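You operate a simulated robot arm through the tools that you are given. There is no shell and no other tool. Be economical: measure what you need, move in short steps, check, and stop when the job is done.

The job below is to be done with a simulated robot arm. You get a single attempt, and the scene is never put back.

JOB
Find the load at which the tape sample parts, and log it.
Fine: pull knob to 0 before the clamp shuts; open the clamp last.

It is judged by the outcome, as a careful person would: the job done as asked, and still so three seconds after it is handed in. It fails if anything else is knocked over, pushed out of place, dropped, spilled or broken.

ROBOT AND FRAMES
A 7-joint arm with a two-finger parallel gripper, fixed in place. Base frame: the origin is at the foot of the arm, x ahead of it, y to its left, z up. Lengths are in m, angles in degrees, forces in N, time in s.
With the tool pointing down near the work surface it reaches from about 0.3 to 0.68 m from the base axis. Its first joint turns from -66.0 to 66.0 degrees. Payload 1.57 kg.
The TCP is the grasp point between the finger pads, 0.03 m short of the fingertips. In the tool frame z runs along the fingers and y along their closing line. The gripper opens to 0.11 m. The fingers are 0.024 m wide and 0.012 m thick; the gripper's body (0.048 by 0.112 m) begins 0.078 m behind the TCP.
Orientation is told as [roll, pitch, yaw] about the base's x, y, z axes, in that order, counted from this pose: with the fingers straight down and closing along the base's y, the tool's x points along the base's -x, its y along +y and its z along -z.

CONTROLS
- The arm moves only by the tool step_arm. Its argument "increments" is a list of rows, each a list of 7 numbers: the shift along the base's x, y, z in m, then the turn, a rotation vector about the base's x, y, z in degrees, then the gripper command, from -1 (shut) to 1 (fully open), values between in proportion. In form: [[tx, ty, tz, wx, wy, wz, fingers], ...]. A call has 1 to 8 rows; each row is the pose to reach, as a shift and turn from the pose commanded when the call began. Each row takes 0.2 s and may step no farther than 0.05 m and 8.6 degrees from the row before; otherwise, or with a gripper value out of range, the whole call is refused. A pose out of reach is approached as far as the arm can. The call stops where the force on the tool passes 90 N (or 10 N more than at its start, if that is more) or the arm is blocked; 0.2 s more then pass. The fingers move at their own pace (about 0.108 m/s each) and stop on an object; they squeeze with about 34 N. The grip force told is the motor's: it shows also when the fingers shut on nothing. Time passes only in rows, and 0.2 s behind the last, so rows that repeat a pose let the fingers close. The reply holds the time, the measured pose of the TCP, the force on the tool along the base axes, the opening and the grip force, in the units named above and with some noise, with the torque about the TCP (base axes, N m) and any sound that the robot's microphone picked up.
- Cameras (640 x 400 px; columns grow to the right, rows downward): "scene" is fixed at [0.1809, -0.4092, 1.3941]; the picture's right is [0.58, -0.82, 0.00], its down [-0.63, -0.45, -0.63] and it looks along [0.52, 0.37, -0.77] (base axes); focal length 214 px, centre (320, 200). "wrist" rides on the gripper at [0.07, 0.016, -0.141] in the tool frame; the picture's right is [-0.23, 0.97, 0.00], its down [-0.86, -0.20, -0.48] and it looks along [-0.47, -0.11, 0.88] (tool axes); focal length 222 px, centre (320, 200). There is no depth. A picture from a camera that has moved, and an enlarged one, comes with that camera's place and axes in the base frame and with its lens. The place of the scene camera against the robot may be out by one fixed shift of up to 0.025 m in any direction.
- snapshot(camera): a new picture of that camera. It takes no simulated time.
- zoom(camera, box): a new picture of the part [left, top, right, bottom] of that camera's present view, enlarged. It takes no simulated time.
- finish_job(): hands the job in; it is judged then, once.

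Go step by step. Nothing tells you positions but the pictures and the camera data: compare them with the known pose of the tool, close in by small moves and look again before you grip or let go. The budget is 120 turns and 76 pictures, counting those below and the enlarged ones. Unless the task says otherwise, let go and move clear before handing in, and close with one line.

The tools are called as name(argument=value, ...) on one line, values as JSON. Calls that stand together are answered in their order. step_arm: Moves the arm, as the interface text tells. Its arguments: {"type":"object","properties":{"increments":{"type":"array","items":{"type":"array","items":{"type":"number"}}}},"required":["increments"]} The other tools are called the same way: snapshot (camera) takes a picture; zoom (camera, box) takes an enlarged picture of a part of a camera's view; finish_job () hands the job in.

At the start:

```text
clock: 0.0
position: [0.4206, -0.0705, 1.2553]
ee_rot: [0.1, 0.1, -0.1]
ft_force: [0.2, -0.6, 0.0]
torque: [-0.01, -0.03, 0.04]
grip_width: 0.1099
grasp_force: 0.0
```

scene: 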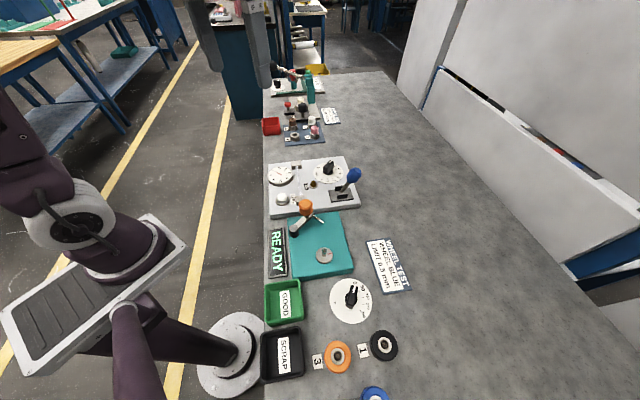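
wrist: 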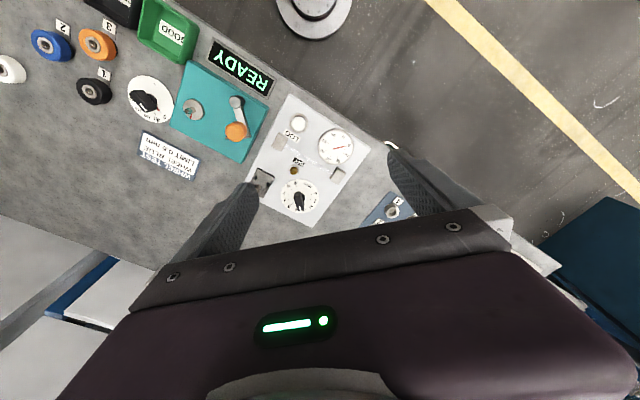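

I see a bench with several stations; the white panel with dial gauge, knob and blue lever looks like the tape tester. I'll zoom in to read it.

zoom(camera="scene", box=[255, 145, 375, 220])

zoom(camera="wrist", box=[230, 85, 390, 235])

zoom(camera="scene", box=[255, 60, 355, 150])

```text
5.33 times, centred on (315, 182) of scene
camera zoom: at [0.1809, -0.4092, 1.3941], right [0.58, -0.82, 0.0], down [-0.63, -0.45, -0.63], along [0.52, 0.37, -0.77], focal length 1144 px, centre (347, 293)
```

zoom: 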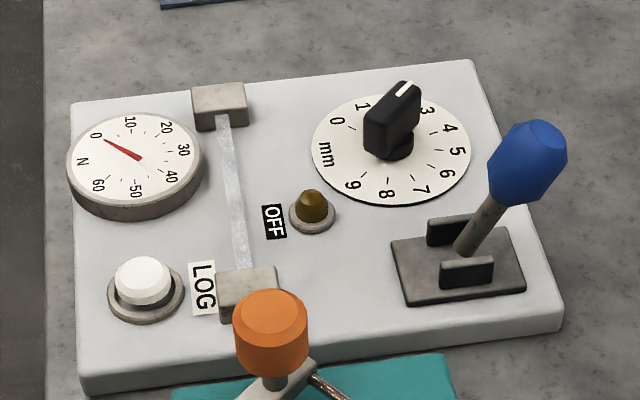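

```text
2.67 times, centred on (310, 160) of wrist
camera zoom: at [0.3503, -0.0531, 1.3951], right [0.23, 0.97, 0.0], down [0.86, -0.2, 0.48], along [0.47, -0.11, -0.88], focal length 592 px, centre (347, 307)
```

zoom: 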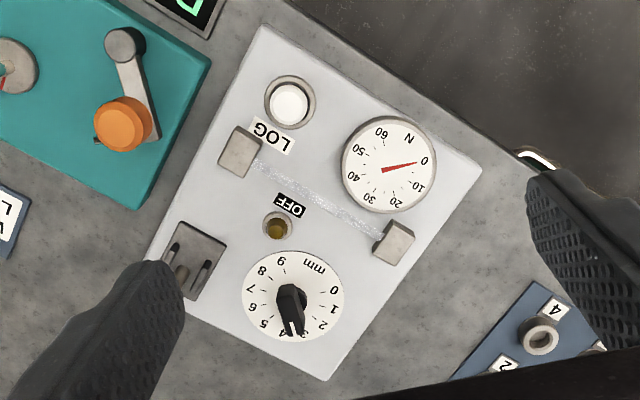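

```text
4.44 times, centred on (305, 105) of scene
camera zoom: at [0.1809, -0.4092, 1.3941], right [0.58, -0.82, 0.0], down [-0.63, -0.45, -0.63], along [0.52, 0.37, -0.77], focal length 953 px, centre (387, 622)
```

zoom: 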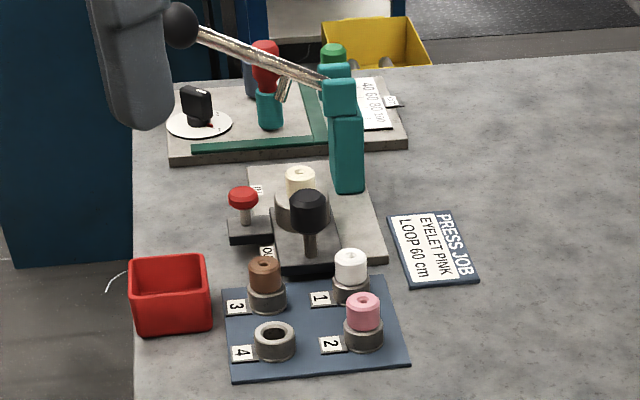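

The tester has a pull knob (0–9 mm), a gauge in N, the blue clamp lever, the LOG button and the tape; the panel top is at about z≈0.96. I'll drop for a closer look.

step_arm(increments=[[0, -0.01, -0.04, 0, 0, 0, 0.2], [0, -0.02, -0.08, 0, 0, 0, 0], [0, -0.02, -0.1, 0, 0, 0, 0]])

snapshot(camera="wrist")

```text
clock: 0.8
position: [0.4201, -0.0928, 1.154]
ee_rot: [0.0, 0.1, 0.0]
ft_force: [-0.2, 0.3, 0.1]
torque: [-0.02, 0.01, -0.02]
grip_width: 0.0552
grasp_force: 0.0
```

```text
70 pictures are left
camera wrist: at [0.3487, -0.0751, 1.2938], right [0.23, 0.97, 0.0], down [0.85, -0.2, 0.48], along [0.47, -0.11, -0.88], focal length 222 px, centre (320, 200)
```

wrist: 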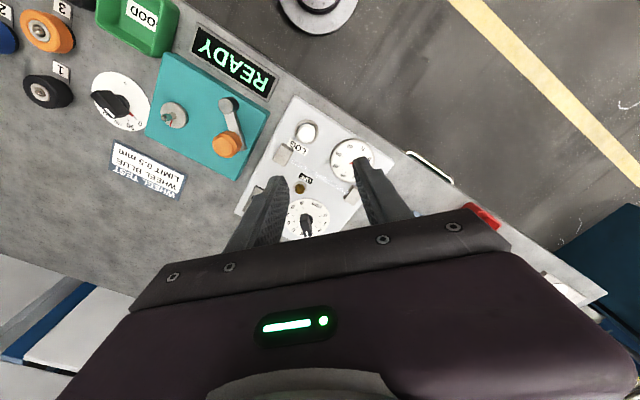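

The view agrees with the panel height. Zooming in for detail on the knob and panel.

zoom(camera="wrist", box=[230, 90, 420, 250])

zoom(camera="scene", box=[262, 150, 372, 220])

```text
2.50 times, centred on (325, 170) of wrist
camera zoom: at [0.3487, -0.0751, 1.2938], right [0.23, 0.97, 0.0], down [0.85, -0.2, 0.48], along [0.47, -0.11, -0.88], focal length 555 px, centre (308, 275)
```

zoom: 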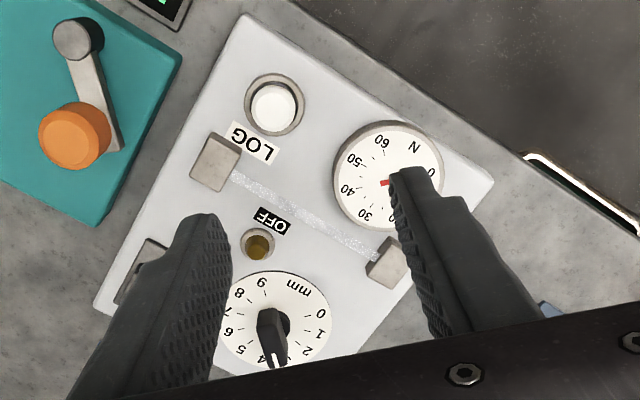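

```text
5.71 times, centred on (317, 185) of scene
camera zoom: at [0.1809, -0.4092, 1.3941], right [0.58, -0.82, 0.0], down [-0.63, -0.45, -0.63], along [0.52, 0.37, -0.77], focal length 1226 px, centre (337, 286)
```

zoom: 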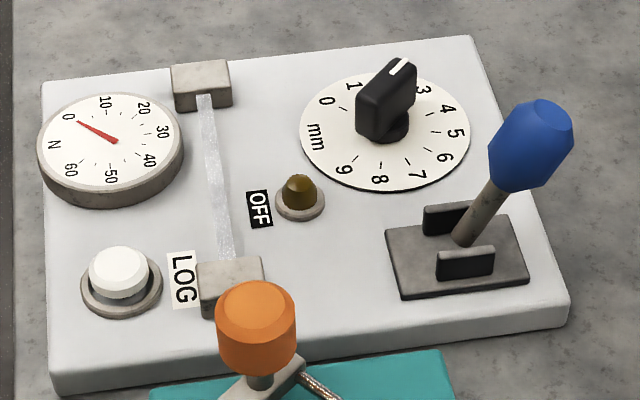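

The knob bar points along about +x, at ≈3, with 0 toward +y; a pad-width grasp along y suits it. Moving above the knob.

step_arm(increments=[[0.045, -0.015, 0, 0, 0, 0, 0], [0.09, -0.035, 0, 0, 0, 0, 0], [0.135, -0.055, 0, 0, 0, 0, 0], [0.138, -0.056, -0.04, 0, 0, 0, 0], [0.138, -0.056, -0.065, 0, 0, 0, 0]])

zoom(camera="wrist", box=[200, 90, 440, 290])

zoom(camera="scene", box=[262, 130, 382, 220])

```text
clock: 2.0
position: [0.5621, -0.144, 1.0902]
ee_rot: [0.0, 0.0, 0.0]
ft_force: [-0.2, 0.3, 0.0]
torque: [-0.02, 0.02, -0.04]
grip_width: 0.0547
grasp_force: 0.1
```

```text
2.00 times, centred on (320, 190) of wrist
camera zoom: at [0.4908, -0.1271, 1.2302], right [0.23, 0.97, 0.0], down [0.86, -0.2, 0.48], along [0.47, -0.11, -0.88], focal length 444 px, centre (320, 220)
```

zoom: 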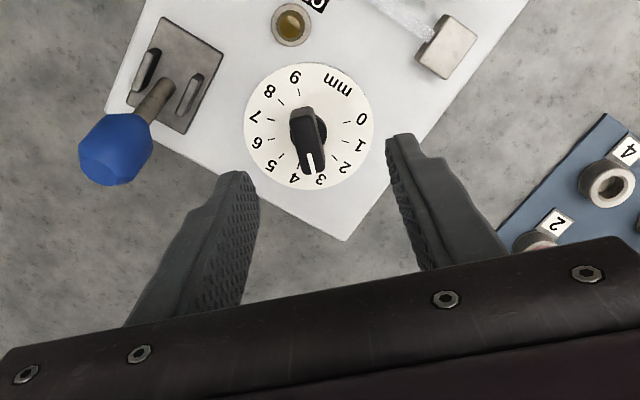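

```text
4.44 times, centred on (322, 175) of scene
camera zoom: at [0.1809, -0.4092, 1.3941], right [0.58, -0.82, 0.0], down [-0.63, -0.45, -0.63], along [0.52, 0.37, -0.77], focal length 953 px, centre (311, 311)
```

zoom: 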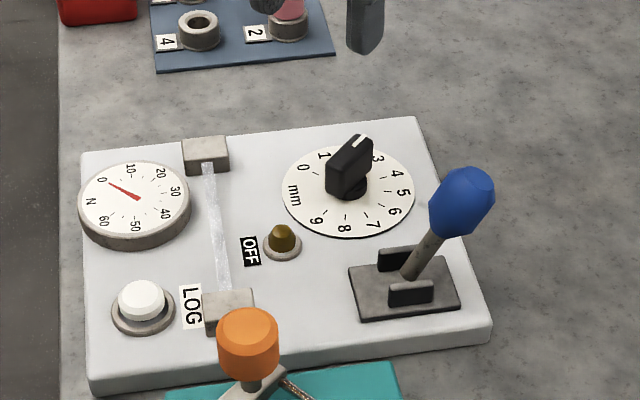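

Triangulating gives the dial centre at about (0.577, -0.155, 0.93). I'll centre on it and go partway down.

step_arm(increments=[[0.015, -0.011, -0.02, 0, 0, 0, 0], [0.015, -0.011, -0.05, 0, 0, 0, 0], [0.015, -0.011, -0.065, 0, 0, 0, 0]])

zoom(camera="wrist", box=[200, 90, 440, 290])

zoom(camera="scene", box=[262, 130, 382, 220])

```text
clock: 2.8
position: [0.5738, -0.1565, 1.0232]
ee_rot: [0.0, 0.0, 0.0]
ft_force: [-0.4, 0.6, -0.4]
torque: [0.0, 0.01, -0.01]
grip_width: 0.055
grasp_force: 0.1
```

```text
2.00 times, centred on (320, 190) of wrist
camera zoom: at [0.5035, -0.1389, 1.1649], right [0.23, 0.97, 0.0], down [0.85, -0.2, 0.48], along [0.47, -0.11, -0.88], focal length 444 px, centre (320, 220)
```

zoom: 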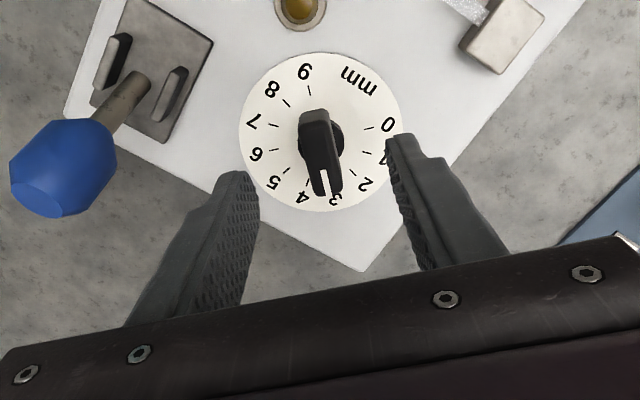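

```text
4.44 times, centred on (322, 175) of scene
camera zoom: at [0.1809, -0.4092, 1.3941], right [0.58, -0.82, 0.0], down [-0.63, -0.45, -0.63], along [0.52, 0.37, -0.77], focal length 953 px, centre (311, 311)
```

zoom: 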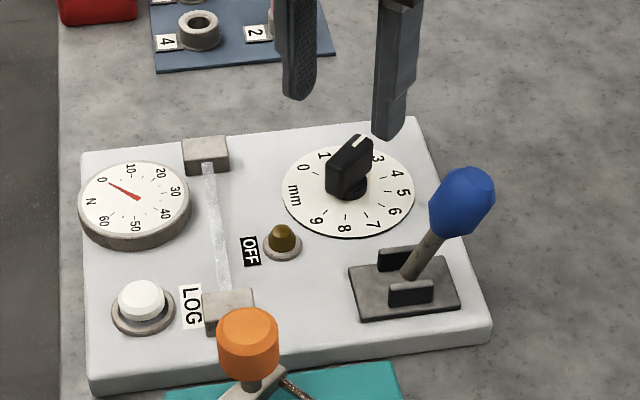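

Centred over the knob, and the fingers clear everything. Descending to grip height.

step_arm(increments=[[0.002, 0, -0.02, 0, 0, 0, -0.2], [0.002, 0, -0.04, 0, 0, 0, -0.3], [0.002, 0, -0.05, 0, 0, 0, -0.3]])

zoom(camera="wrist", box=[200, 90, 440, 290])

zoom(camera="scene", box=[292, 140, 372, 200])

```text
clock: 3.6
position: [0.5753, -0.1557, 0.9725]
ee_rot: [0.0, 0.1, 0.0]
ft_force: [-0.3, 0.0, 0.6]
torque: [-0.06, -0.03, 0.02]
grip_width: 0.0386
grasp_force: 0.0
```

```text
2.00 times, centred on (320, 190) of wrist
camera zoom: at [0.5046, -0.139, 1.1139], right [0.23, 0.97, 0.0], down [0.86, -0.2, 0.48], along [0.47, -0.11, -0.88], focal length 444 px, centre (320, 220)
```

zoom: 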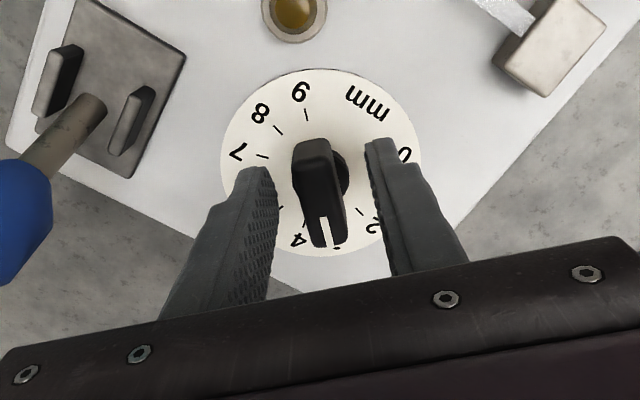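

```text
6.67 times, centred on (332, 170) of scene
camera zoom: at [0.1809, -0.4092, 1.3941], right [0.58, -0.82, 0.0], down [-0.63, -0.45, -0.63], along [0.52, 0.37, -0.77], focal length 1430 px, centre (240, 400)
```

zoom: 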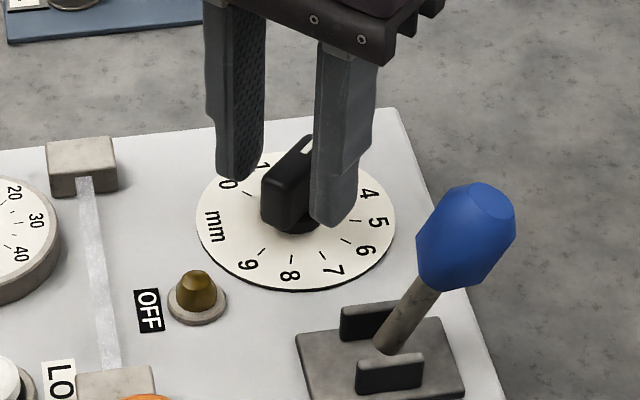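

The fingers straddle the bar well. Closing.

step_arm(increments=[[0, 0, 0, 0, 0, 0, -1], [0, 0, 0, 0, 0, 0, -1]])

zoom(camera="wrist", box=[200, 90, 440, 290])

```text
clock: 4.2
position: [0.5754, -0.1571, 0.9734]
ee_rot: [-0.1, -0.1, -0.1]
ft_force: [0.1, -10.4, -8.4]
torque: [-0.12, -0.7, -0.08]
grip_width: 0.0158
grasp_force: 31.5
```

```text
2.00 times, centred on (320, 190) of wrist
camera zoom: at [0.5046, -0.14, 1.1139], right [0.23, 0.97, 0.0], down [0.86, -0.2, 0.48], along [0.47, -0.11, -0.88], focal length 444 px, centre (320, 220)
```

zoom: 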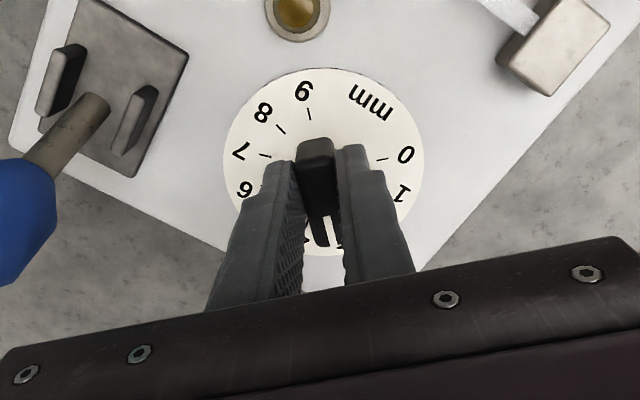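

Gripped (15.8 mm). Turning counter-clockwise (+z) toward 0.

step_arm(increments=[[0, -0.001, 0, 0, 0, 8, -1], [0, -0.001, 0, 0, 0, 16, -1], [0, -0.001, 0, 0, 0, 24, -1], [0, -0.001, 0, 0, 0, 32, -1], [0, -0.001, 0, 0, 0, 40, -1]])

zoom(camera="wrist", box=[200, 90, 440, 290])

zoom(camera="scene", box=[262, 130, 382, 220])

```text
clock: 5.4
position: [0.5773, -0.1613, 0.9742]
ee_rot: [-0.3, 0.1, 40.0]
ft_force: [14.9, -37.8, -23.1]
torque: [-0.37, -0.24, -0.22]
grip_width: 0.0158
grasp_force: 31.7
```

```text
2.00 times, centred on (320, 190) of wrist
camera zoom: at [0.5122, -0.1922, 1.1148], right [-0.45, 0.89, -0.01], down [0.78, 0.4, 0.48], along [0.43, 0.21, -0.88], focal length 444 px, centre (320, 220)
```

zoom: 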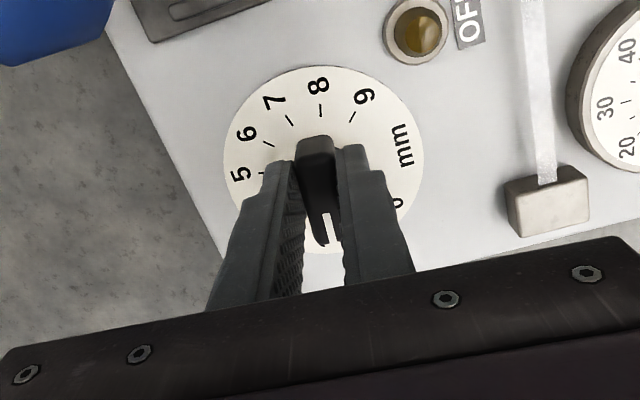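

```text
4.44 times, centred on (322, 175) of scene
camera zoom: at [0.1817, -0.4103, 1.3937], right [0.58, -0.82, 0.0], down [-0.63, -0.45, -0.63], along [0.52, 0.37, -0.77], focal length 953 px, centre (311, 311)
```

zoom: 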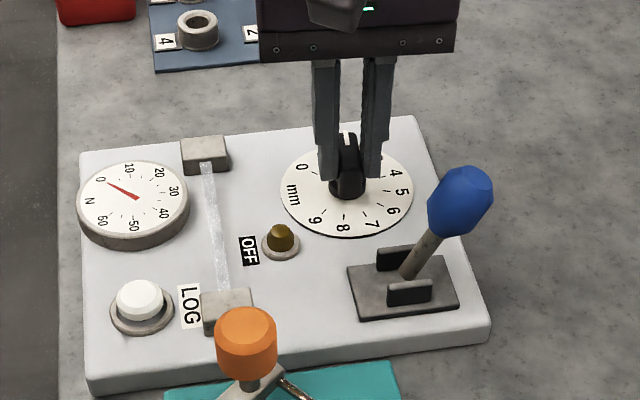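

The knob turned with the gripper; there's side load from a slight off-centre, so I'll shift toward the pivot and keep turning.

step_arm(increments=[[0.002, -0.003, -0.001, 0, 0, 0, -1], [0.002, -0.003, -0.001, 0, 0, 8, -1], [0.002, -0.003, -0.001, 0, 0, 16, -1], [0.002, -0.003, -0.001, 0, 0, 24, -1], [0.002, -0.003, -0.001, 0, 0, 32, -1]])

zoom(camera="wrist", box=[200, 90, 440, 290])

zoom(camera="scene", box=[262, 130, 382, 220])

```text
clock: 6.6
position: [0.5795, -0.1644, 0.9746]
ee_rot: [-0.4, 0.0, 72.1]
ft_force: [23.5, -30.5, 3.8]
torque: [0.08, -0.4, -0.21]
grip_width: 0.0158
grasp_force: 31.3
```

```text
2.00 times, centred on (320, 190) of wrist
camera zoom: at [0.5414, -0.2233, 1.1148], right [-0.86, 0.51, -0.01], down [0.45, 0.75, 0.48], along [0.25, 0.41, -0.88], focal length 444 px, centre (320, 220)
```

zoom: 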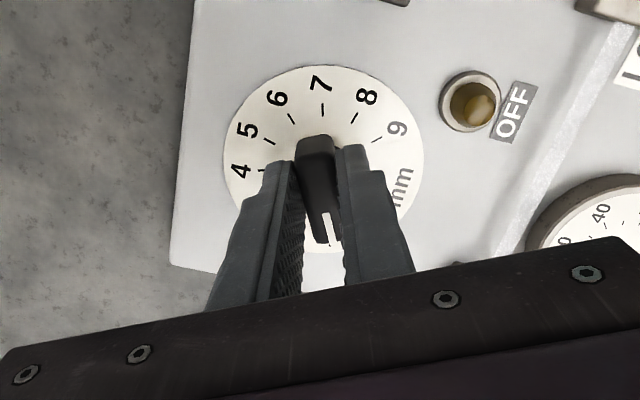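

```text
4.44 times, centred on (322, 175) of scene
camera zoom: at [0.1815, -0.41, 1.3938], right [0.58, -0.82, 0.0], down [-0.63, -0.45, -0.63], along [0.52, 0.37, -0.77], focal length 953 px, centre (311, 311)
```

zoom: 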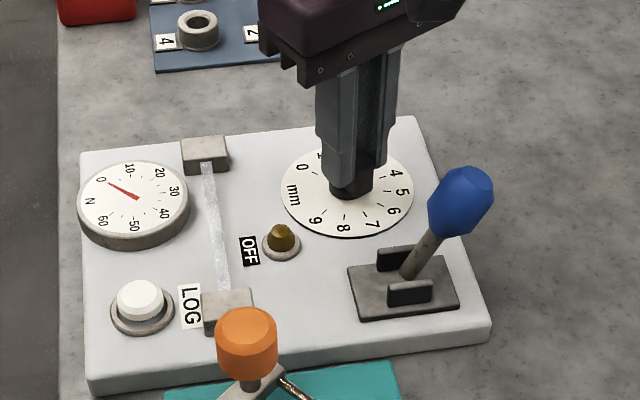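

Side load persists; I'll shift in its direction and compare the force.

step_arm(increments=[[0.003, -0.003, 0, 0, 0, 0, -1], [0.003, -0.003, 0, 0, 0, 0, -1]])

```text
clock: 7.2
position: [0.5795, -0.1633, 0.9744]
ee_rot: [0.1, -0.1, 72.1]
ft_force: [-1.7, -5.5, 21.2]
torque: [-0.74, 0.1, -0.02]
grip_width: 0.0158
grasp_force: 31.5
```

Load is gone with the pivot near (0.580, -0.164). Pointer now ≈1; turning further toward 0.

step_arm(increments=[[0, 0, 0.001, 0, 0, 7, -1], [0, 0, 0.002, 0, 0, 14, -1], [0, 0, 0.002, 0, 0, 20, -1]])

zoom(camera="wrist", box=[200, 90, 440, 290])

zoom(camera="scene", box=[292, 140, 372, 200])

```text
clock: 8.0
position: [0.5823, -0.1636, 0.9734]
ee_rot: [-0.1, -0.1, 92.1]
ft_force: [22.1, -6.7, -19.1]
torque: [0.27, -0.36, -0.33]
grip_width: 0.016
grasp_force: 31.1
```

```text
2.00 times, centred on (320, 190) of wrist
camera zoom: at [0.5678, -0.2333, 1.1146], right [-0.98, 0.19, 0.0], down [0.17, 0.86, 0.48], along [0.09, 0.47, -0.88], focal length 444 px, centre (320, 220)
```

zoom: 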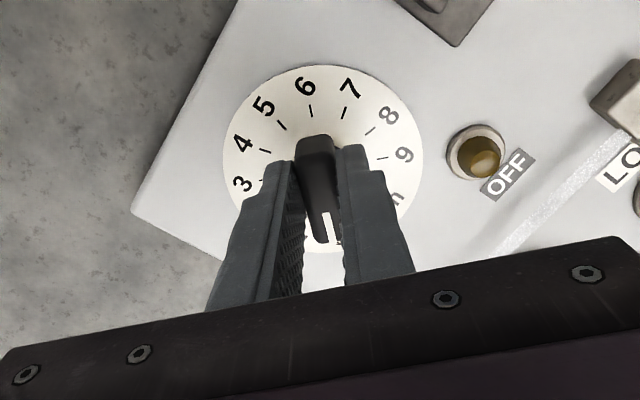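

```text
6.67 times, centred on (332, 170) of scene
camera zoom: at [0.1818, -0.4095, 1.3939], right [0.58, -0.82, 0.0], down [-0.63, -0.45, -0.63], along [0.52, 0.37, -0.77], focal length 1430 px, centre (240, 400)
```

zoom: 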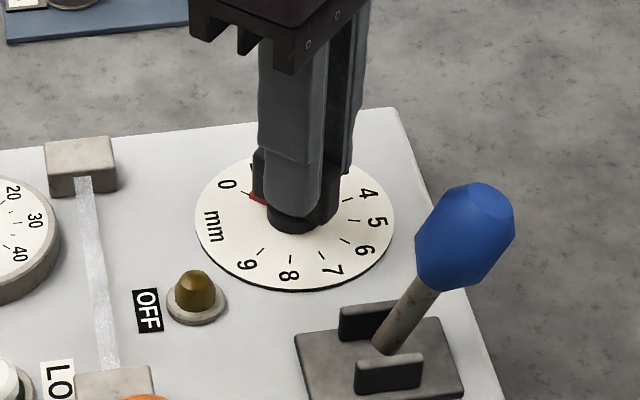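

A red index pointer is visible close to 0. Zooming to judge.

zoom(camera="scene", box=[312, 158, 348, 182])

zoom(camera="wrist", box=[290, 140, 390, 220])

```text
16.00 times, centred on (330, 170) of scene
camera zoom: at [0.1818, -0.4095, 1.3939], right [0.58, -0.82, 0.0], down [-0.63, -0.45, -0.63], along [0.52, 0.37, -0.77], focal length 3432 px, centre (160, 680)
```

zoom: 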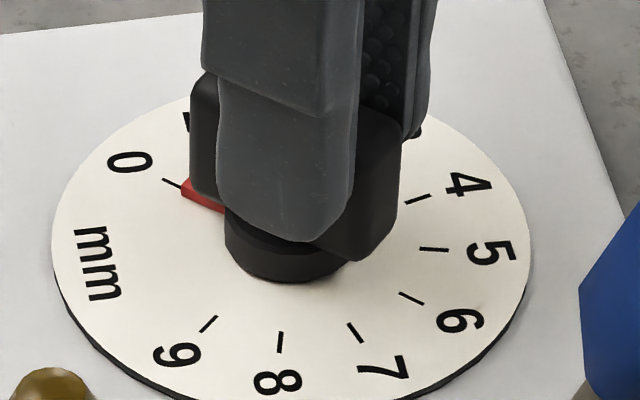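

```text
5.00 times, centred on (340, 180) of wrist
camera zoom: at [0.5678, -0.2333, 1.1146], right [-0.98, 0.19, 0.0], down [0.17, 0.86, 0.48], along [0.09, 0.47, -0.88], focal length 1111 px, centre (220, 300)
```

zoom: 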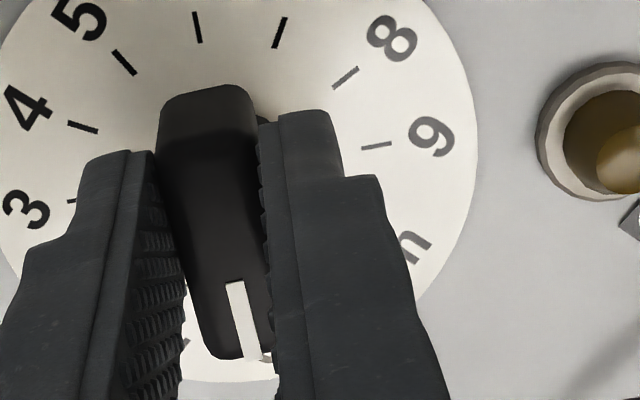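

It's essentially on the 0 tick. I'll nudge 4° more to feel for a stop.

step_arm(increments=[[0.0025, -0.001, -0.001, 0, 0, 0, -1], [0.0025, -0.001, -0.001, 0, 0, 4, -1], [0.0025, -0.001, -0.001, 0, 0, 4, -1]])

zoom(camera="scene", box=[312, 158, 348, 182])

```text
clock: 8.8
position: [0.5832, -0.1629, 0.9749]
ee_rot: [0.0, -0.4, 96.2]
ft_force: [-3.5, 18.5, 0.0]
torque: [1.15, 0.03, -0.66]
grip_width: 0.0159
grasp_force: 31.6
```

```text
16.00 times, centred on (330, 170) of scene
camera zoom: at [0.1808, -0.4087, 1.3943], right [0.58, -0.82, 0.0], down [-0.63, -0.45, -0.63], along [0.52, 0.37, -0.77], focal length 3432 px, centre (160, 680)
```

zoom: 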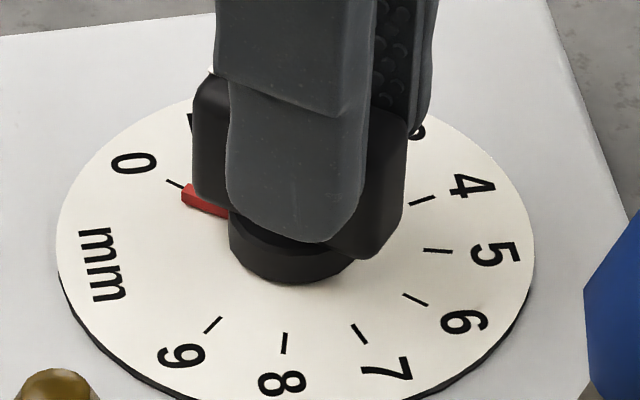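

The torque rose, suggesting a stop at 0. I'll ease back slightly, release and lift to check.

step_arm(increments=[[0, 0, 0, 0, 0, -3, -1], [0, 0, 0, 0, 0, -3, -0.4], [0, 0, 0, 0, 0, -3, -0.3], [0, 0, 0.03, 0, 0, -3, -0.3], [0, 0, 0.07, 0, 0, -3, -0.3]])

zoom(camera="wrist", box=[200, 90, 440, 290])

zoom(camera="scene", box=[312, 158, 348, 182])

```text
clock: 10.0
position: [0.5829, -0.1678, 1.0446]
ee_rot: [0.1, -0.1, 93.0]
ft_force: [-0.1, 0.0, 0.6]
torque: [0.0, 0.01, 0.01]
grip_width: 0.0384
grasp_force: 0.1
```

```text
2.00 times, centred on (320, 190) of wrist
camera zoom: at [0.5698, -0.2369, 1.185], right [-0.98, 0.18, 0.0], down [0.15, 0.86, 0.48], along [0.08, 0.47, -0.88], focal length 444 px, centre (320, 220)
```

zoom: 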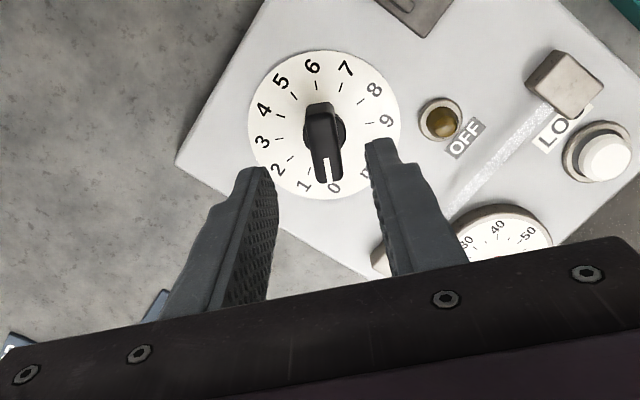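

```text
16.00 times, centred on (330, 170) of scene
camera zoom: at [0.1809, -0.4092, 1.3942], right [0.58, -0.82, 0.0], down [-0.63, -0.45, -0.63], along [0.52, 0.37, -0.77], focal length 3432 px, centre (160, 680)
```

zoom: 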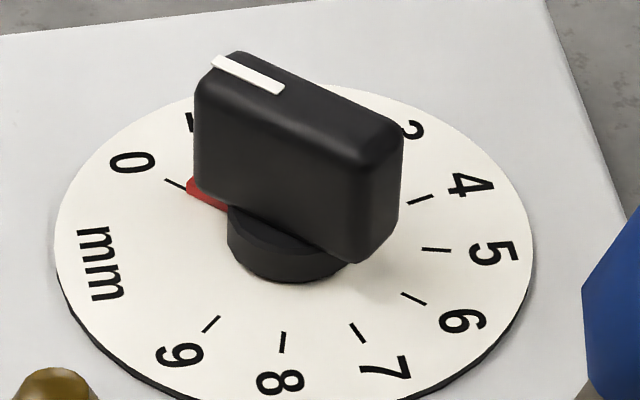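

Knob is at 0. Next is the lever: its blue grip is at about (0.544, -0.255, 1.005), tilted panel-right. I'll go above it with fingers turned to straddle it along its travel.

step_arm(increments=[[0, 0, 0.045, 0, 0, -7.5, 0], [-0.005, -0.02, 0.055, 0, 0, -15, 0.4], [-0.015, -0.045, 0.055, 0, 0, -23, 0.5], [-0.025, -0.065, 0.055, 0, 0, -31, 0.5], [-0.035, -0.085, 0.055, 0, 0, -39, 0.5], [-0.039, -0.09, 0.055, 0, 0, -46, 0.5], [-0.039, -0.09, 0.055, 0, 0, -46, 0.5]])

zoom(camera="wrist", box=[200, 90, 440, 290])

zoom(camera="scene", box=[262, 130, 382, 220])

```text
clock: 11.6
position: [0.5441, -0.2561, 1.1013]
ee_rot: [0.0, 0.0, 46.9]
ft_force: [0.1, 0.1, 0.2]
torque: [0.04, -0.03, 0.01]
grip_width: 0.0824
grasp_force: 0.1
```

```text
2.00 times, centred on (320, 190) of wrist
camera zoom: at [0.4837, -0.2942, 1.242], right [-0.56, 0.83, 0.0], down [0.73, 0.49, 0.48], along [0.4, 0.27, -0.88], focal length 444 px, centre (320, 220)
```

zoom: 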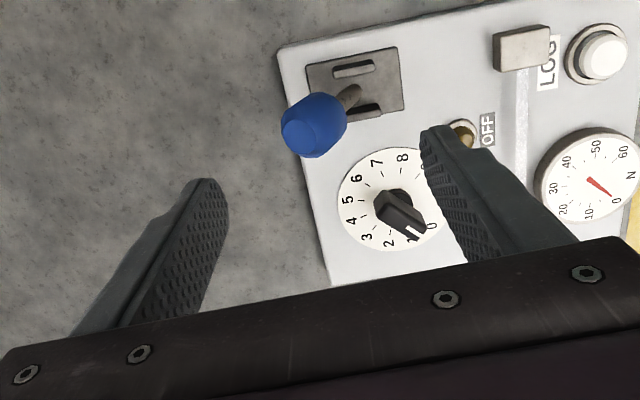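

```text
4.44 times, centred on (322, 175) of scene
camera zoom: at [0.1809, -0.4092, 1.3941], right [0.58, -0.82, 0.0], down [-0.63, -0.45, -0.63], along [0.52, 0.37, -0.77], focal length 953 px, centre (311, 311)
```

zoom: 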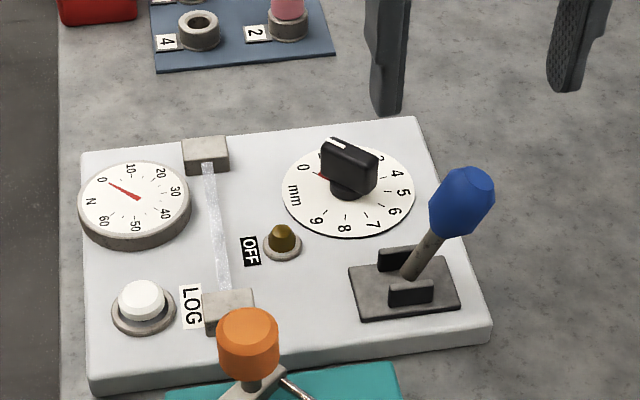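

The grip is right below at (0.544, -0.257). Descending to straddle it.

step_arm(increments=[[0, 0, -0.04, 0, 0, 0, 0.5], [0, 0, -0.07, 0, 0, 0, 0.5], [0, 0, -0.092, 0, 0, 0, 0.5]])

zoom(camera="wrist", box=[200, 90, 440, 290])

zoom(camera="scene", box=[262, 130, 382, 220])

```text
clock: 12.4
position: [0.5447, -0.255, 1.0085]
ee_rot: [0.0, 0.0, 47.0]
ft_force: [-0.4, -0.6, -0.1]
torque: [-0.01, 0.0, 0.02]
grip_width: 0.0827
grasp_force: 0.1
```

```text
2.00 times, centred on (320, 190) of wrist
camera zoom: at [0.4848, -0.2932, 1.1484], right [-0.56, 0.83, 0.0], down [0.73, 0.49, 0.48], along [0.4, 0.27, -0.88], focal length 444 px, centre (320, 220)
```

zoom: 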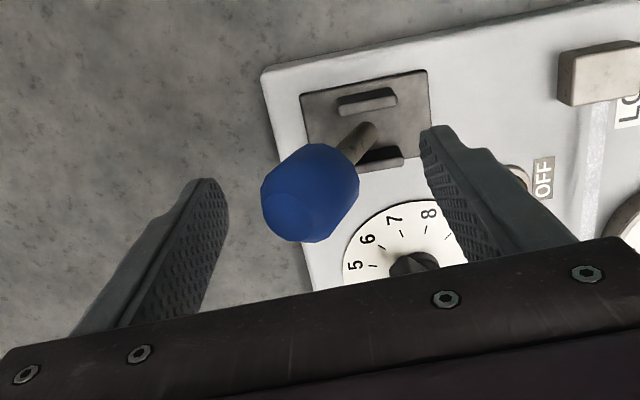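

```text
4.44 times, centred on (322, 175) of scene
camera zoom: at [0.1809, -0.4092, 1.3941], right [0.58, -0.82, 0.0], down [-0.63, -0.45, -0.63], along [0.52, 0.37, -0.77], focal length 953 px, centre (311, 311)
```

zoom: 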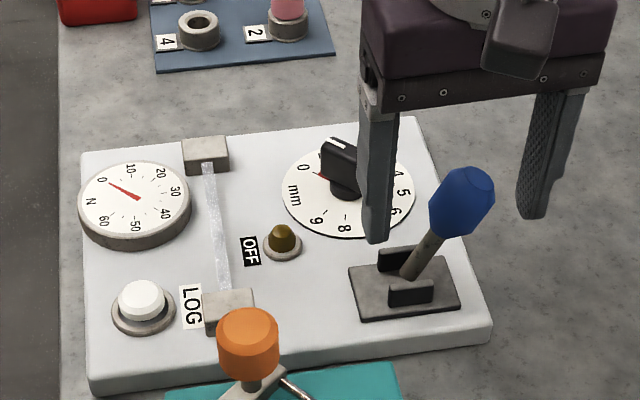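

Ball is centred between the fingers. Narrowing the gap a little, then pushing panel-left to shut the clamp.

step_arm(increments=[[0, 0, 0, 0, 0, 0, 0], [-0.0075, 0.007, 0, 0, 0, 0, 0], [-0.015, 0.014, 0, 0, 0, 0, 0], [-0.0225, 0.021, 0, 0, 0, 0, 0], [-0.03, 0.028, 0, 0, 0, 0, 0]])

zoom(camera="scene", box=[262, 130, 382, 220])

```text
clock: 13.6
position: [0.5135, -0.2271, 1.0061]
ee_rot: [0.0, -0.1, 47.0]
ft_force: [1.3, -0.2, 0.6]
torque: [-0.04, -0.04, 0.0]
grip_width: 0.0564
grasp_force: 1.0
```

```text
4.44 times, centred on (322, 175) of scene
camera zoom: at [0.1809, -0.4092, 1.3941], right [0.58, -0.82, 0.0], down [-0.63, -0.45, -0.63], along [0.52, 0.37, -0.77], focal length 953 px, centre (311, 311)
```

zoom: 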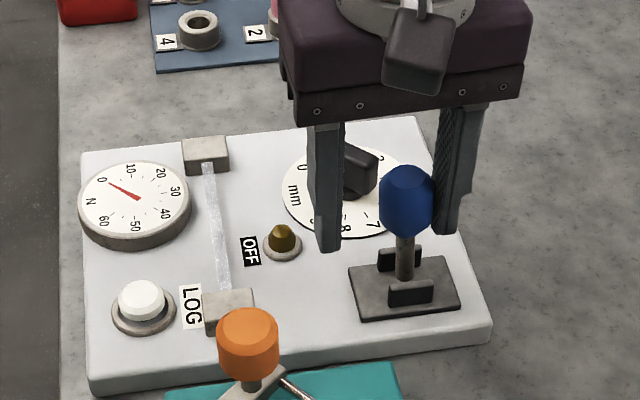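

The lever is moving easily and is about upright. Continuing in short pushes until it stops.

step_arm(increments=[[-0.0075, 0.007, 0, 0, 0, 0, 0], [-0.015, 0.014, 0, 0, 0, 0, 0], [-0.019, 0.018, 0, 0, 0, 0, 0]])

zoom(camera="scene", box=[262, 130, 382, 220])

```text
clock: 14.4
position: [0.4953, -0.2104, 1.0062]
ee_rot: [-0.1, -0.1, 47.0]
ft_force: [6.0, -5.2, -2.3]
torque: [0.02, -0.1, 0.0]
grip_width: 0.0623
grasp_force: 4.1
```

```text
4.44 times, centred on (322, 175) of scene
camera zoom: at [0.1811, -0.4094, 1.3941], right [0.58, -0.82, 0.0], down [-0.63, -0.45, -0.63], along [0.52, 0.37, -0.77], focal length 953 px, centre (311, 311)
```

zoom: 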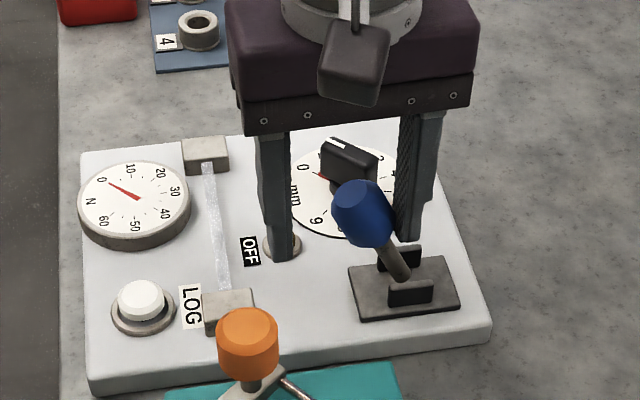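

It's near the symmetric position with resistance. A little more push, then look.

step_arm(increments=[[-0.004, 0.004, 0, 0, 0, 0, 0], [-0.006, 0.0055, 0, 0, 0, 0, 0]])

zoom(camera="scene", box=[262, 130, 382, 220])

```text
clock: 15.0
position: [0.49, -0.2059, 1.0074]
ee_rot: [-0.2, 0.0, 47.0]
ft_force: [18.3, -15.6, -6.7]
torque: [-0.07, -0.18, -0.03]
grip_width: 0.0764
grasp_force: 13.0
```

```text
4.44 times, centred on (322, 175) of scene
camera zoom: at [0.1815, -0.4097, 1.3939], right [0.58, -0.82, 0.0], down [-0.63, -0.45, -0.63], along [0.52, 0.37, -0.77], focal length 953 px, centre (311, 311)
```

zoom: 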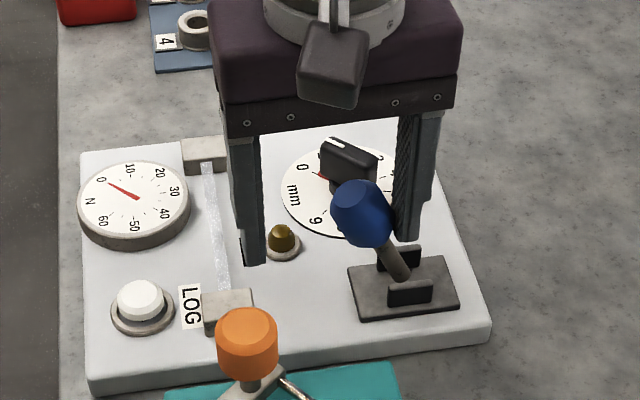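

The lever is against its stop. Backing off and rising to see the lamp.

step_arm(increments=[[0.008, -0.0075, 0, 0, 0, 0, 0.3], [0.008, -0.0075, 0.0, 0, 0, 0, 0.4], [0.008, -0.0075, 0.045, 0, 0, 0, 0.4], [0.008, -0.0075, 0.09, 0, 0, 0, 0.3]])

zoom(camera="scene", box=[262, 130, 382, 220])

snapshot(camera="wrist")

```text
clock: 16.0
position: [0.497, -0.213, 1.0995]
ee_rot: [0.0, -0.1, 47.0]
ft_force: [0.3, 0.5, 1.0]
torque: [0.0, -0.05, 0.0]
grip_width: 0.0714
grasp_force: 0.1
```

```text
4.44 times, centred on (322, 175) of scene
camera zoom: at [0.1809, -0.4092, 1.3942], right [0.58, -0.82, 0.0], down [-0.63, -0.45, -0.63], along [0.52, 0.37, -0.77], focal length 953 px, centre (311, 311)
```

zoom: 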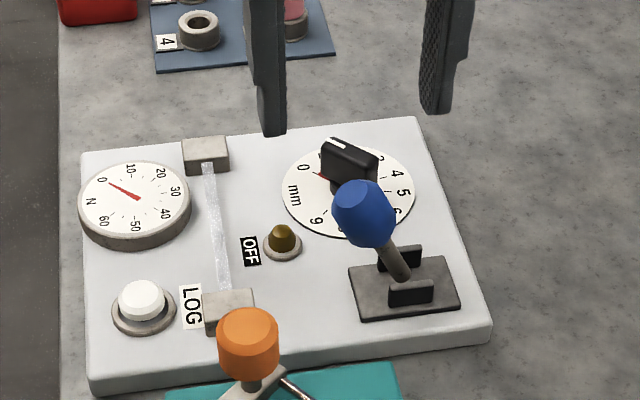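

```text
41 pictures are left
camera wrist: at [0.4371, -0.2517, 1.2395], right [-0.56, 0.83, 0.0], down [0.73, 0.49, 0.48], along [0.4, 0.27, -0.88], focal length 222 px, centre (320, 200)
```

wrist: 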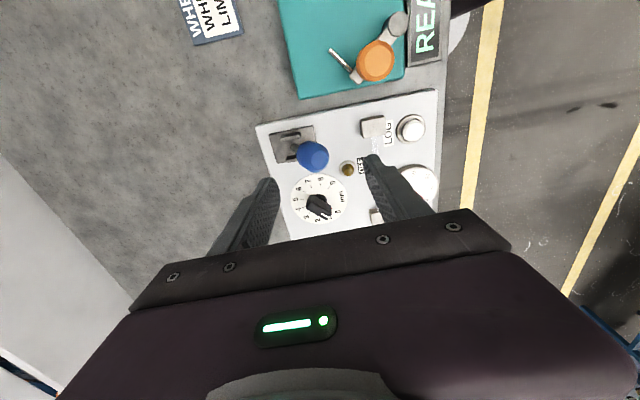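

The lever stays shut with the knob at 0. Back to the knob, to grip it at yaw ≈94°.

step_arm(increments=[[0.02, 0.01, 0, 0, 0, 8, 0], [0.04, 0.02, 0, 0, 0, 16, -0.2], [0.06, 0.03, 0, 0, 0, 24, -0.3], [0.075, 0.04, 0, 0, 0, 32, -0.3], [0.086, 0.047, -0.02, 0, 0, 40, -0.3], [0.086, 0.047, -0.06, 0, 0, 46, -0.3], [0.086, 0.047, -0.06, 0, 0, 46, -0.3]])

zoom(camera="wrist", box=[200, 90, 440, 290])

```text
clock: 17.6
position: [0.5792, -0.1632, 1.0377]
ee_rot: [0.0, 0.0, 93.1]
ft_force: [-0.2, 1.0, -0.4]
torque: [0.0, 0.0, -0.02]
grip_width: 0.0386
grasp_force: 0.0
```

```text
2.00 times, centred on (320, 190) of wrist
camera zoom: at [0.5671, -0.2333, 1.178], right [-0.98, 0.17, 0.0], down [0.15, 0.86, 0.48], along [0.08, 0.47, -0.88], focal length 444 px, centre (320, 220)
```

zoom: 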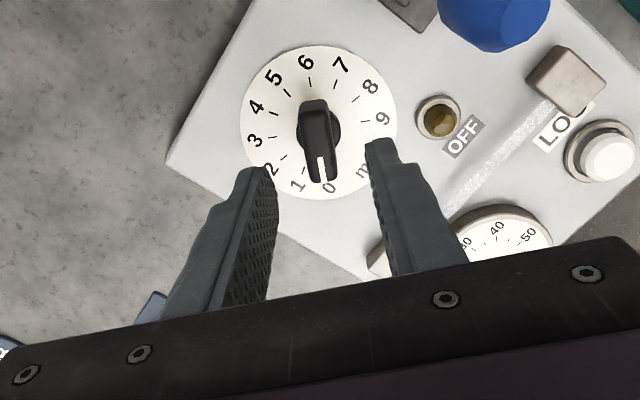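

Centred. Lowering and closing on the knob.

step_arm(increments=[[-0.001, 0.001, -0.03, 0, 0, 0, -0.3], [-0.001, 0.001, -0.063, 0, 0, 0, -0.3], [-0.001, 0.001, -0.063, 0, 0, 0, -1], [-0.001, 0.001, -0.063, 0, 0, 0, -1]])

zoom(camera="scene", box=[262, 130, 382, 220])

```text
clock: 18.6
position: [0.5813, -0.1631, 0.9734]
ee_rot: [-0.4, 0.1, 93.0]
ft_force: [17.0, 3.4, 4.7]
torque: [-0.22, 0.09, -0.46]
grip_width: 0.0157
grasp_force: 31.3
```

```text
4.44 times, centred on (322, 175) of scene
camera zoom: at [0.1813, -0.4091, 1.3941], right [0.58, -0.82, 0.0], down [-0.63, -0.45, -0.63], along [0.52, 0.37, -0.77], focal length 953 px, centre (311, 311)
```

zoom: 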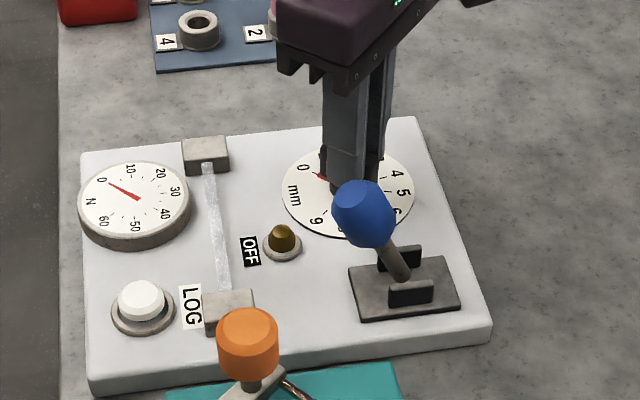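

Gripped with the knob at 0. Turning clockwise in steps while watching the gauge.

step_arm(increments=[[0.002, 0, 0, 0, 0, -5, -1], [0.002, 0, 0, 0, 0, -10, -1], [0.002, 0, 0, 0, 0, -15, -1], [0.002, 0, 0, 0, 0, -20, -1]])

zoom(camera="scene", box=[262, 130, 382, 220])

```text
clock: 19.6
position: [0.5807, -0.1634, 0.9725]
ee_rot: [0.5, 0.1, 72.9]
ft_force: [-14.5, 9.9, -19.6]
torque: [0.62, -0.47, 0.08]
grip_width: 0.016
grasp_force: 31.5
```

```text
4.44 times, centred on (322, 175) of scene
camera zoom: at [0.1808, -0.409, 1.3942], right [0.58, -0.82, 0.0], down [-0.63, -0.45, -0.63], along [0.52, 0.37, -0.77], focal length 953 px, centre (311, 311)
```

zoom: 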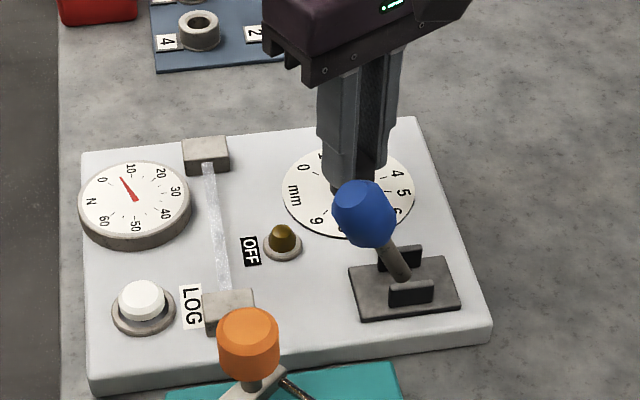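

Gauge reads about 5–6 N at ≈0.65 mm; the clamp holds. Continuing.

step_arm(increments=[[-0.002, 0.001, -0.001, 0, 0, -5, -1], [-0.002, 0.001, -0.001, 0, 0, -10, -1], [-0.002, 0.001, -0.001, 0, 0, -15, -1], [-0.002, 0.001, -0.001, 0, 0, -20, -1]])

zoom(camera="scene", box=[262, 150, 352, 220])

```text
clock: 20.6
position: [0.5787, -0.1617, 0.9736]
ee_rot: [0.5, 0.2, 52.9]
ft_force: [-28.3, 13.0, -19.2]
torque: [0.43, -0.19, 0.18]
grip_width: 0.016
grasp_force: 31.3
```

```text
5.71 times, centred on (307, 185) of scene
camera zoom: at [0.1805, -0.409, 1.3943], right [0.58, -0.82, 0.0], down [-0.63, -0.45, -0.63], along [0.52, 0.37, -0.77], focal length 1226 px, centre (394, 286)
```

zoom: 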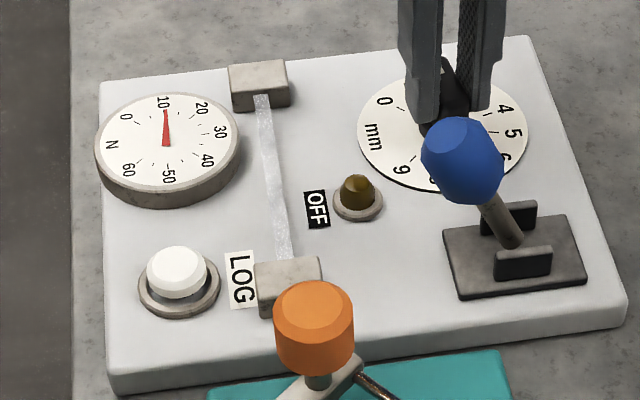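

About 10–11 N at ≈1.3 mm. Recentring and continuing.

step_arm(increments=[[-0.003, 0.001, -0.001, 0, 0, -4, -1], [-0.003, 0.001, -0.001, 0, 0, -8, -1], [-0.003, 0.001, -0.001, 0, 0, -12, -1], [-0.003, 0.001, -0.001, 0, 0, -16, -1], [-0.003, 0.001, -0.001, 0, 0, -20, -1]])

zoom(camera="scene", box=[262, 150, 352, 220])

```text
clock: 21.8
position: [0.5771, -0.1595, 0.9734]
ee_rot: [0.1, 0.1, 32.9]
ft_force: [-27.8, 14.9, -1.4]
torque: [0.64, -0.19, 0.13]
grip_width: 0.0158
grasp_force: 31.6
```

```text
5.71 times, centred on (307, 185) of scene
camera zoom: at [0.1801, -0.4088, 1.3944], right [0.58, -0.82, 0.0], down [-0.63, -0.45, -0.63], along [0.52, 0.37, -0.77], focal length 1226 px, centre (394, 286)
```

zoom: 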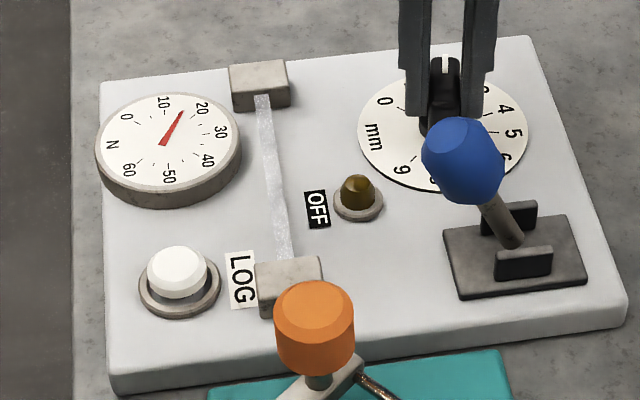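

About 15–16 N at ≈2 mm. Continuing.

step_arm(increments=[[-0.003, 0.002, 0, 0, 0, -4, -1], [-0.003, 0.002, 0, 0, 0, -8, -1], [-0.003, 0.002, 0, 0, 0, -12, -1], [-0.003, 0.002, 0, 0, 0, -16, -1], [-0.003, 0.002, 0, 0, 0, -20, -1]])

zoom(camera="scene", box=[262, 150, 352, 220])

```text
clock: 23.0
position: [0.5772, -0.1598, 0.9739]
ee_rot: [0.1, 0.0, 13.0]
ft_force: [-1.6, 8.4, -4.1]
torque: [0.15, -0.42, 0.03]
grip_width: 0.0158
grasp_force: 30.9
```

```text
5.71 times, centred on (307, 185) of scene
camera zoom: at [0.1809, -0.409, 1.3942], right [0.58, -0.82, 0.0], down [-0.63, -0.45, -0.63], along [0.52, 0.37, -0.77], focal length 1226 px, centre (394, 286)
```

zoom: 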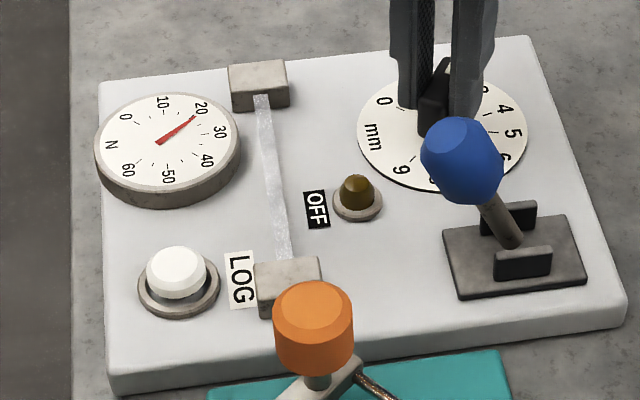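

About 20 N at ≈2.6 mm. Continuing in small steps.

step_arm(increments=[[0, 0.001, 0, 0, 0, -4, -1], [0, 0.001, 0, 0, 0, -8, -1], [0, 0.001, 0, 0, 0, -12, -1], [0, 0.001, 0, 0, 0, -16, -1]])

zoom(camera="scene", box=[262, 150, 352, 220])

```text
clock: 24.0
position: [0.5761, -0.1579, 0.9724]
ee_rot: [0.0, -0.1, -3.0]
ft_force: [5.7, 15.0, 1.4]
torque: [0.23, 0.85, 0.09]
grip_width: 0.0158
grasp_force: 31.2
```

```text
5.71 times, centred on (307, 185) of scene
camera zoom: at [0.1811, -0.4088, 1.3943], right [0.58, -0.82, 0.0], down [-0.63, -0.45, -0.63], along [0.52, 0.37, -0.77], focal length 1226 px, centre (394, 286)
```

zoom: 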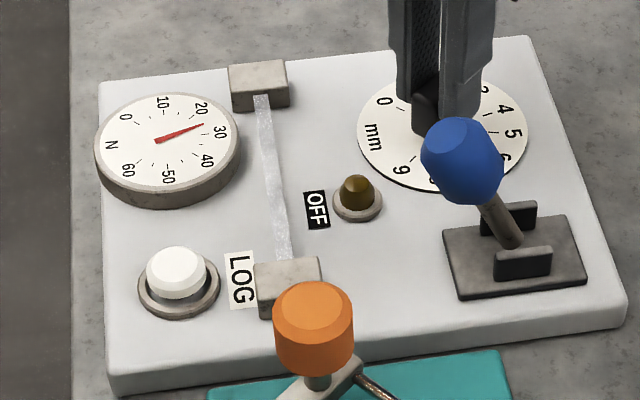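

About 25 N at ≈3.2 mm. Continuing.

step_arm(increments=[[0, 0.002, 0, 0, 0, -4, -1], [0, 0.002, 0, 0, 0, -8, -1], [0, 0.002, 0, 0, 0, -12, -1], [0, 0.002, 0, 0, 0, -16, -1]])

zoom(camera="scene", box=[262, 150, 352, 220])

```text
clock: 25.0
position: [0.5773, -0.1558, 0.9726]
ee_rot: [0.0, -0.1, -19.0]
ft_force: [25.3, 5.0, -5.1]
torque: [-0.08, -0.89, 0.07]
grip_width: 0.016
grasp_force: 31.9
```

```text
5.71 times, centred on (307, 185) of scene
camera zoom: at [0.1816, -0.4091, 1.3941], right [0.58, -0.82, 0.0], down [-0.63, -0.45, -0.63], along [0.52, 0.37, -0.77], focal length 1226 px, centre (394, 286)
```

zoom: 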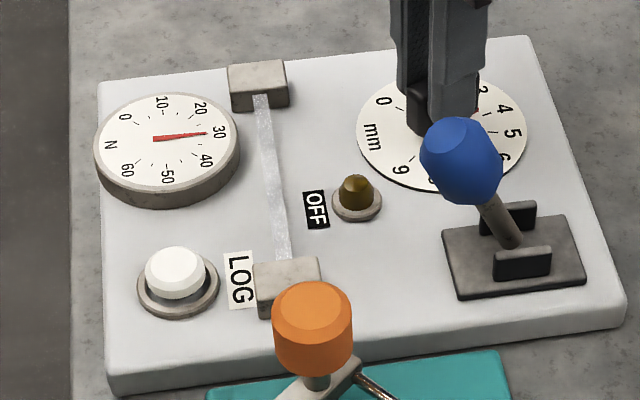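

About 29 N at ≈3.7 mm. Recentre, continue.

step_arm(increments=[[0.003, 0.001, 0, 0, 0, -4, -1], [0.003, 0.001, 0, 0, 0, -8, -1], [0.003, 0.001, 0, 0, 0, -12, -1]])

zoom(camera="scene", box=[262, 150, 352, 220])

```text
clock: 25.8
position: [0.5768, -0.1545, 0.9735]
ee_rot: [-0.1, 0.2, -31.1]
ft_force: [-3.9, 9.4, 13.1]
torque: [0.71, 0.76, 0.03]
grip_width: 0.016
grasp_force: 31.1
```

```text
5.71 times, centred on (307, 185) of scene
camera zoom: at [0.1805, -0.4089, 1.3943], right [0.58, -0.82, 0.0], down [-0.63, -0.45, -0.63], along [0.52, 0.37, -0.77], focal length 1226 px, centre (394, 286)
```

zoom: 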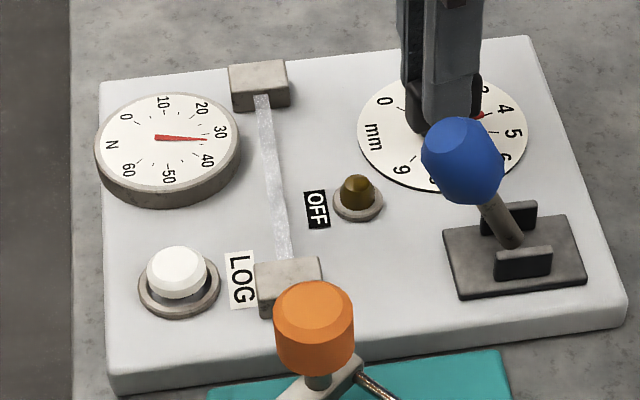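

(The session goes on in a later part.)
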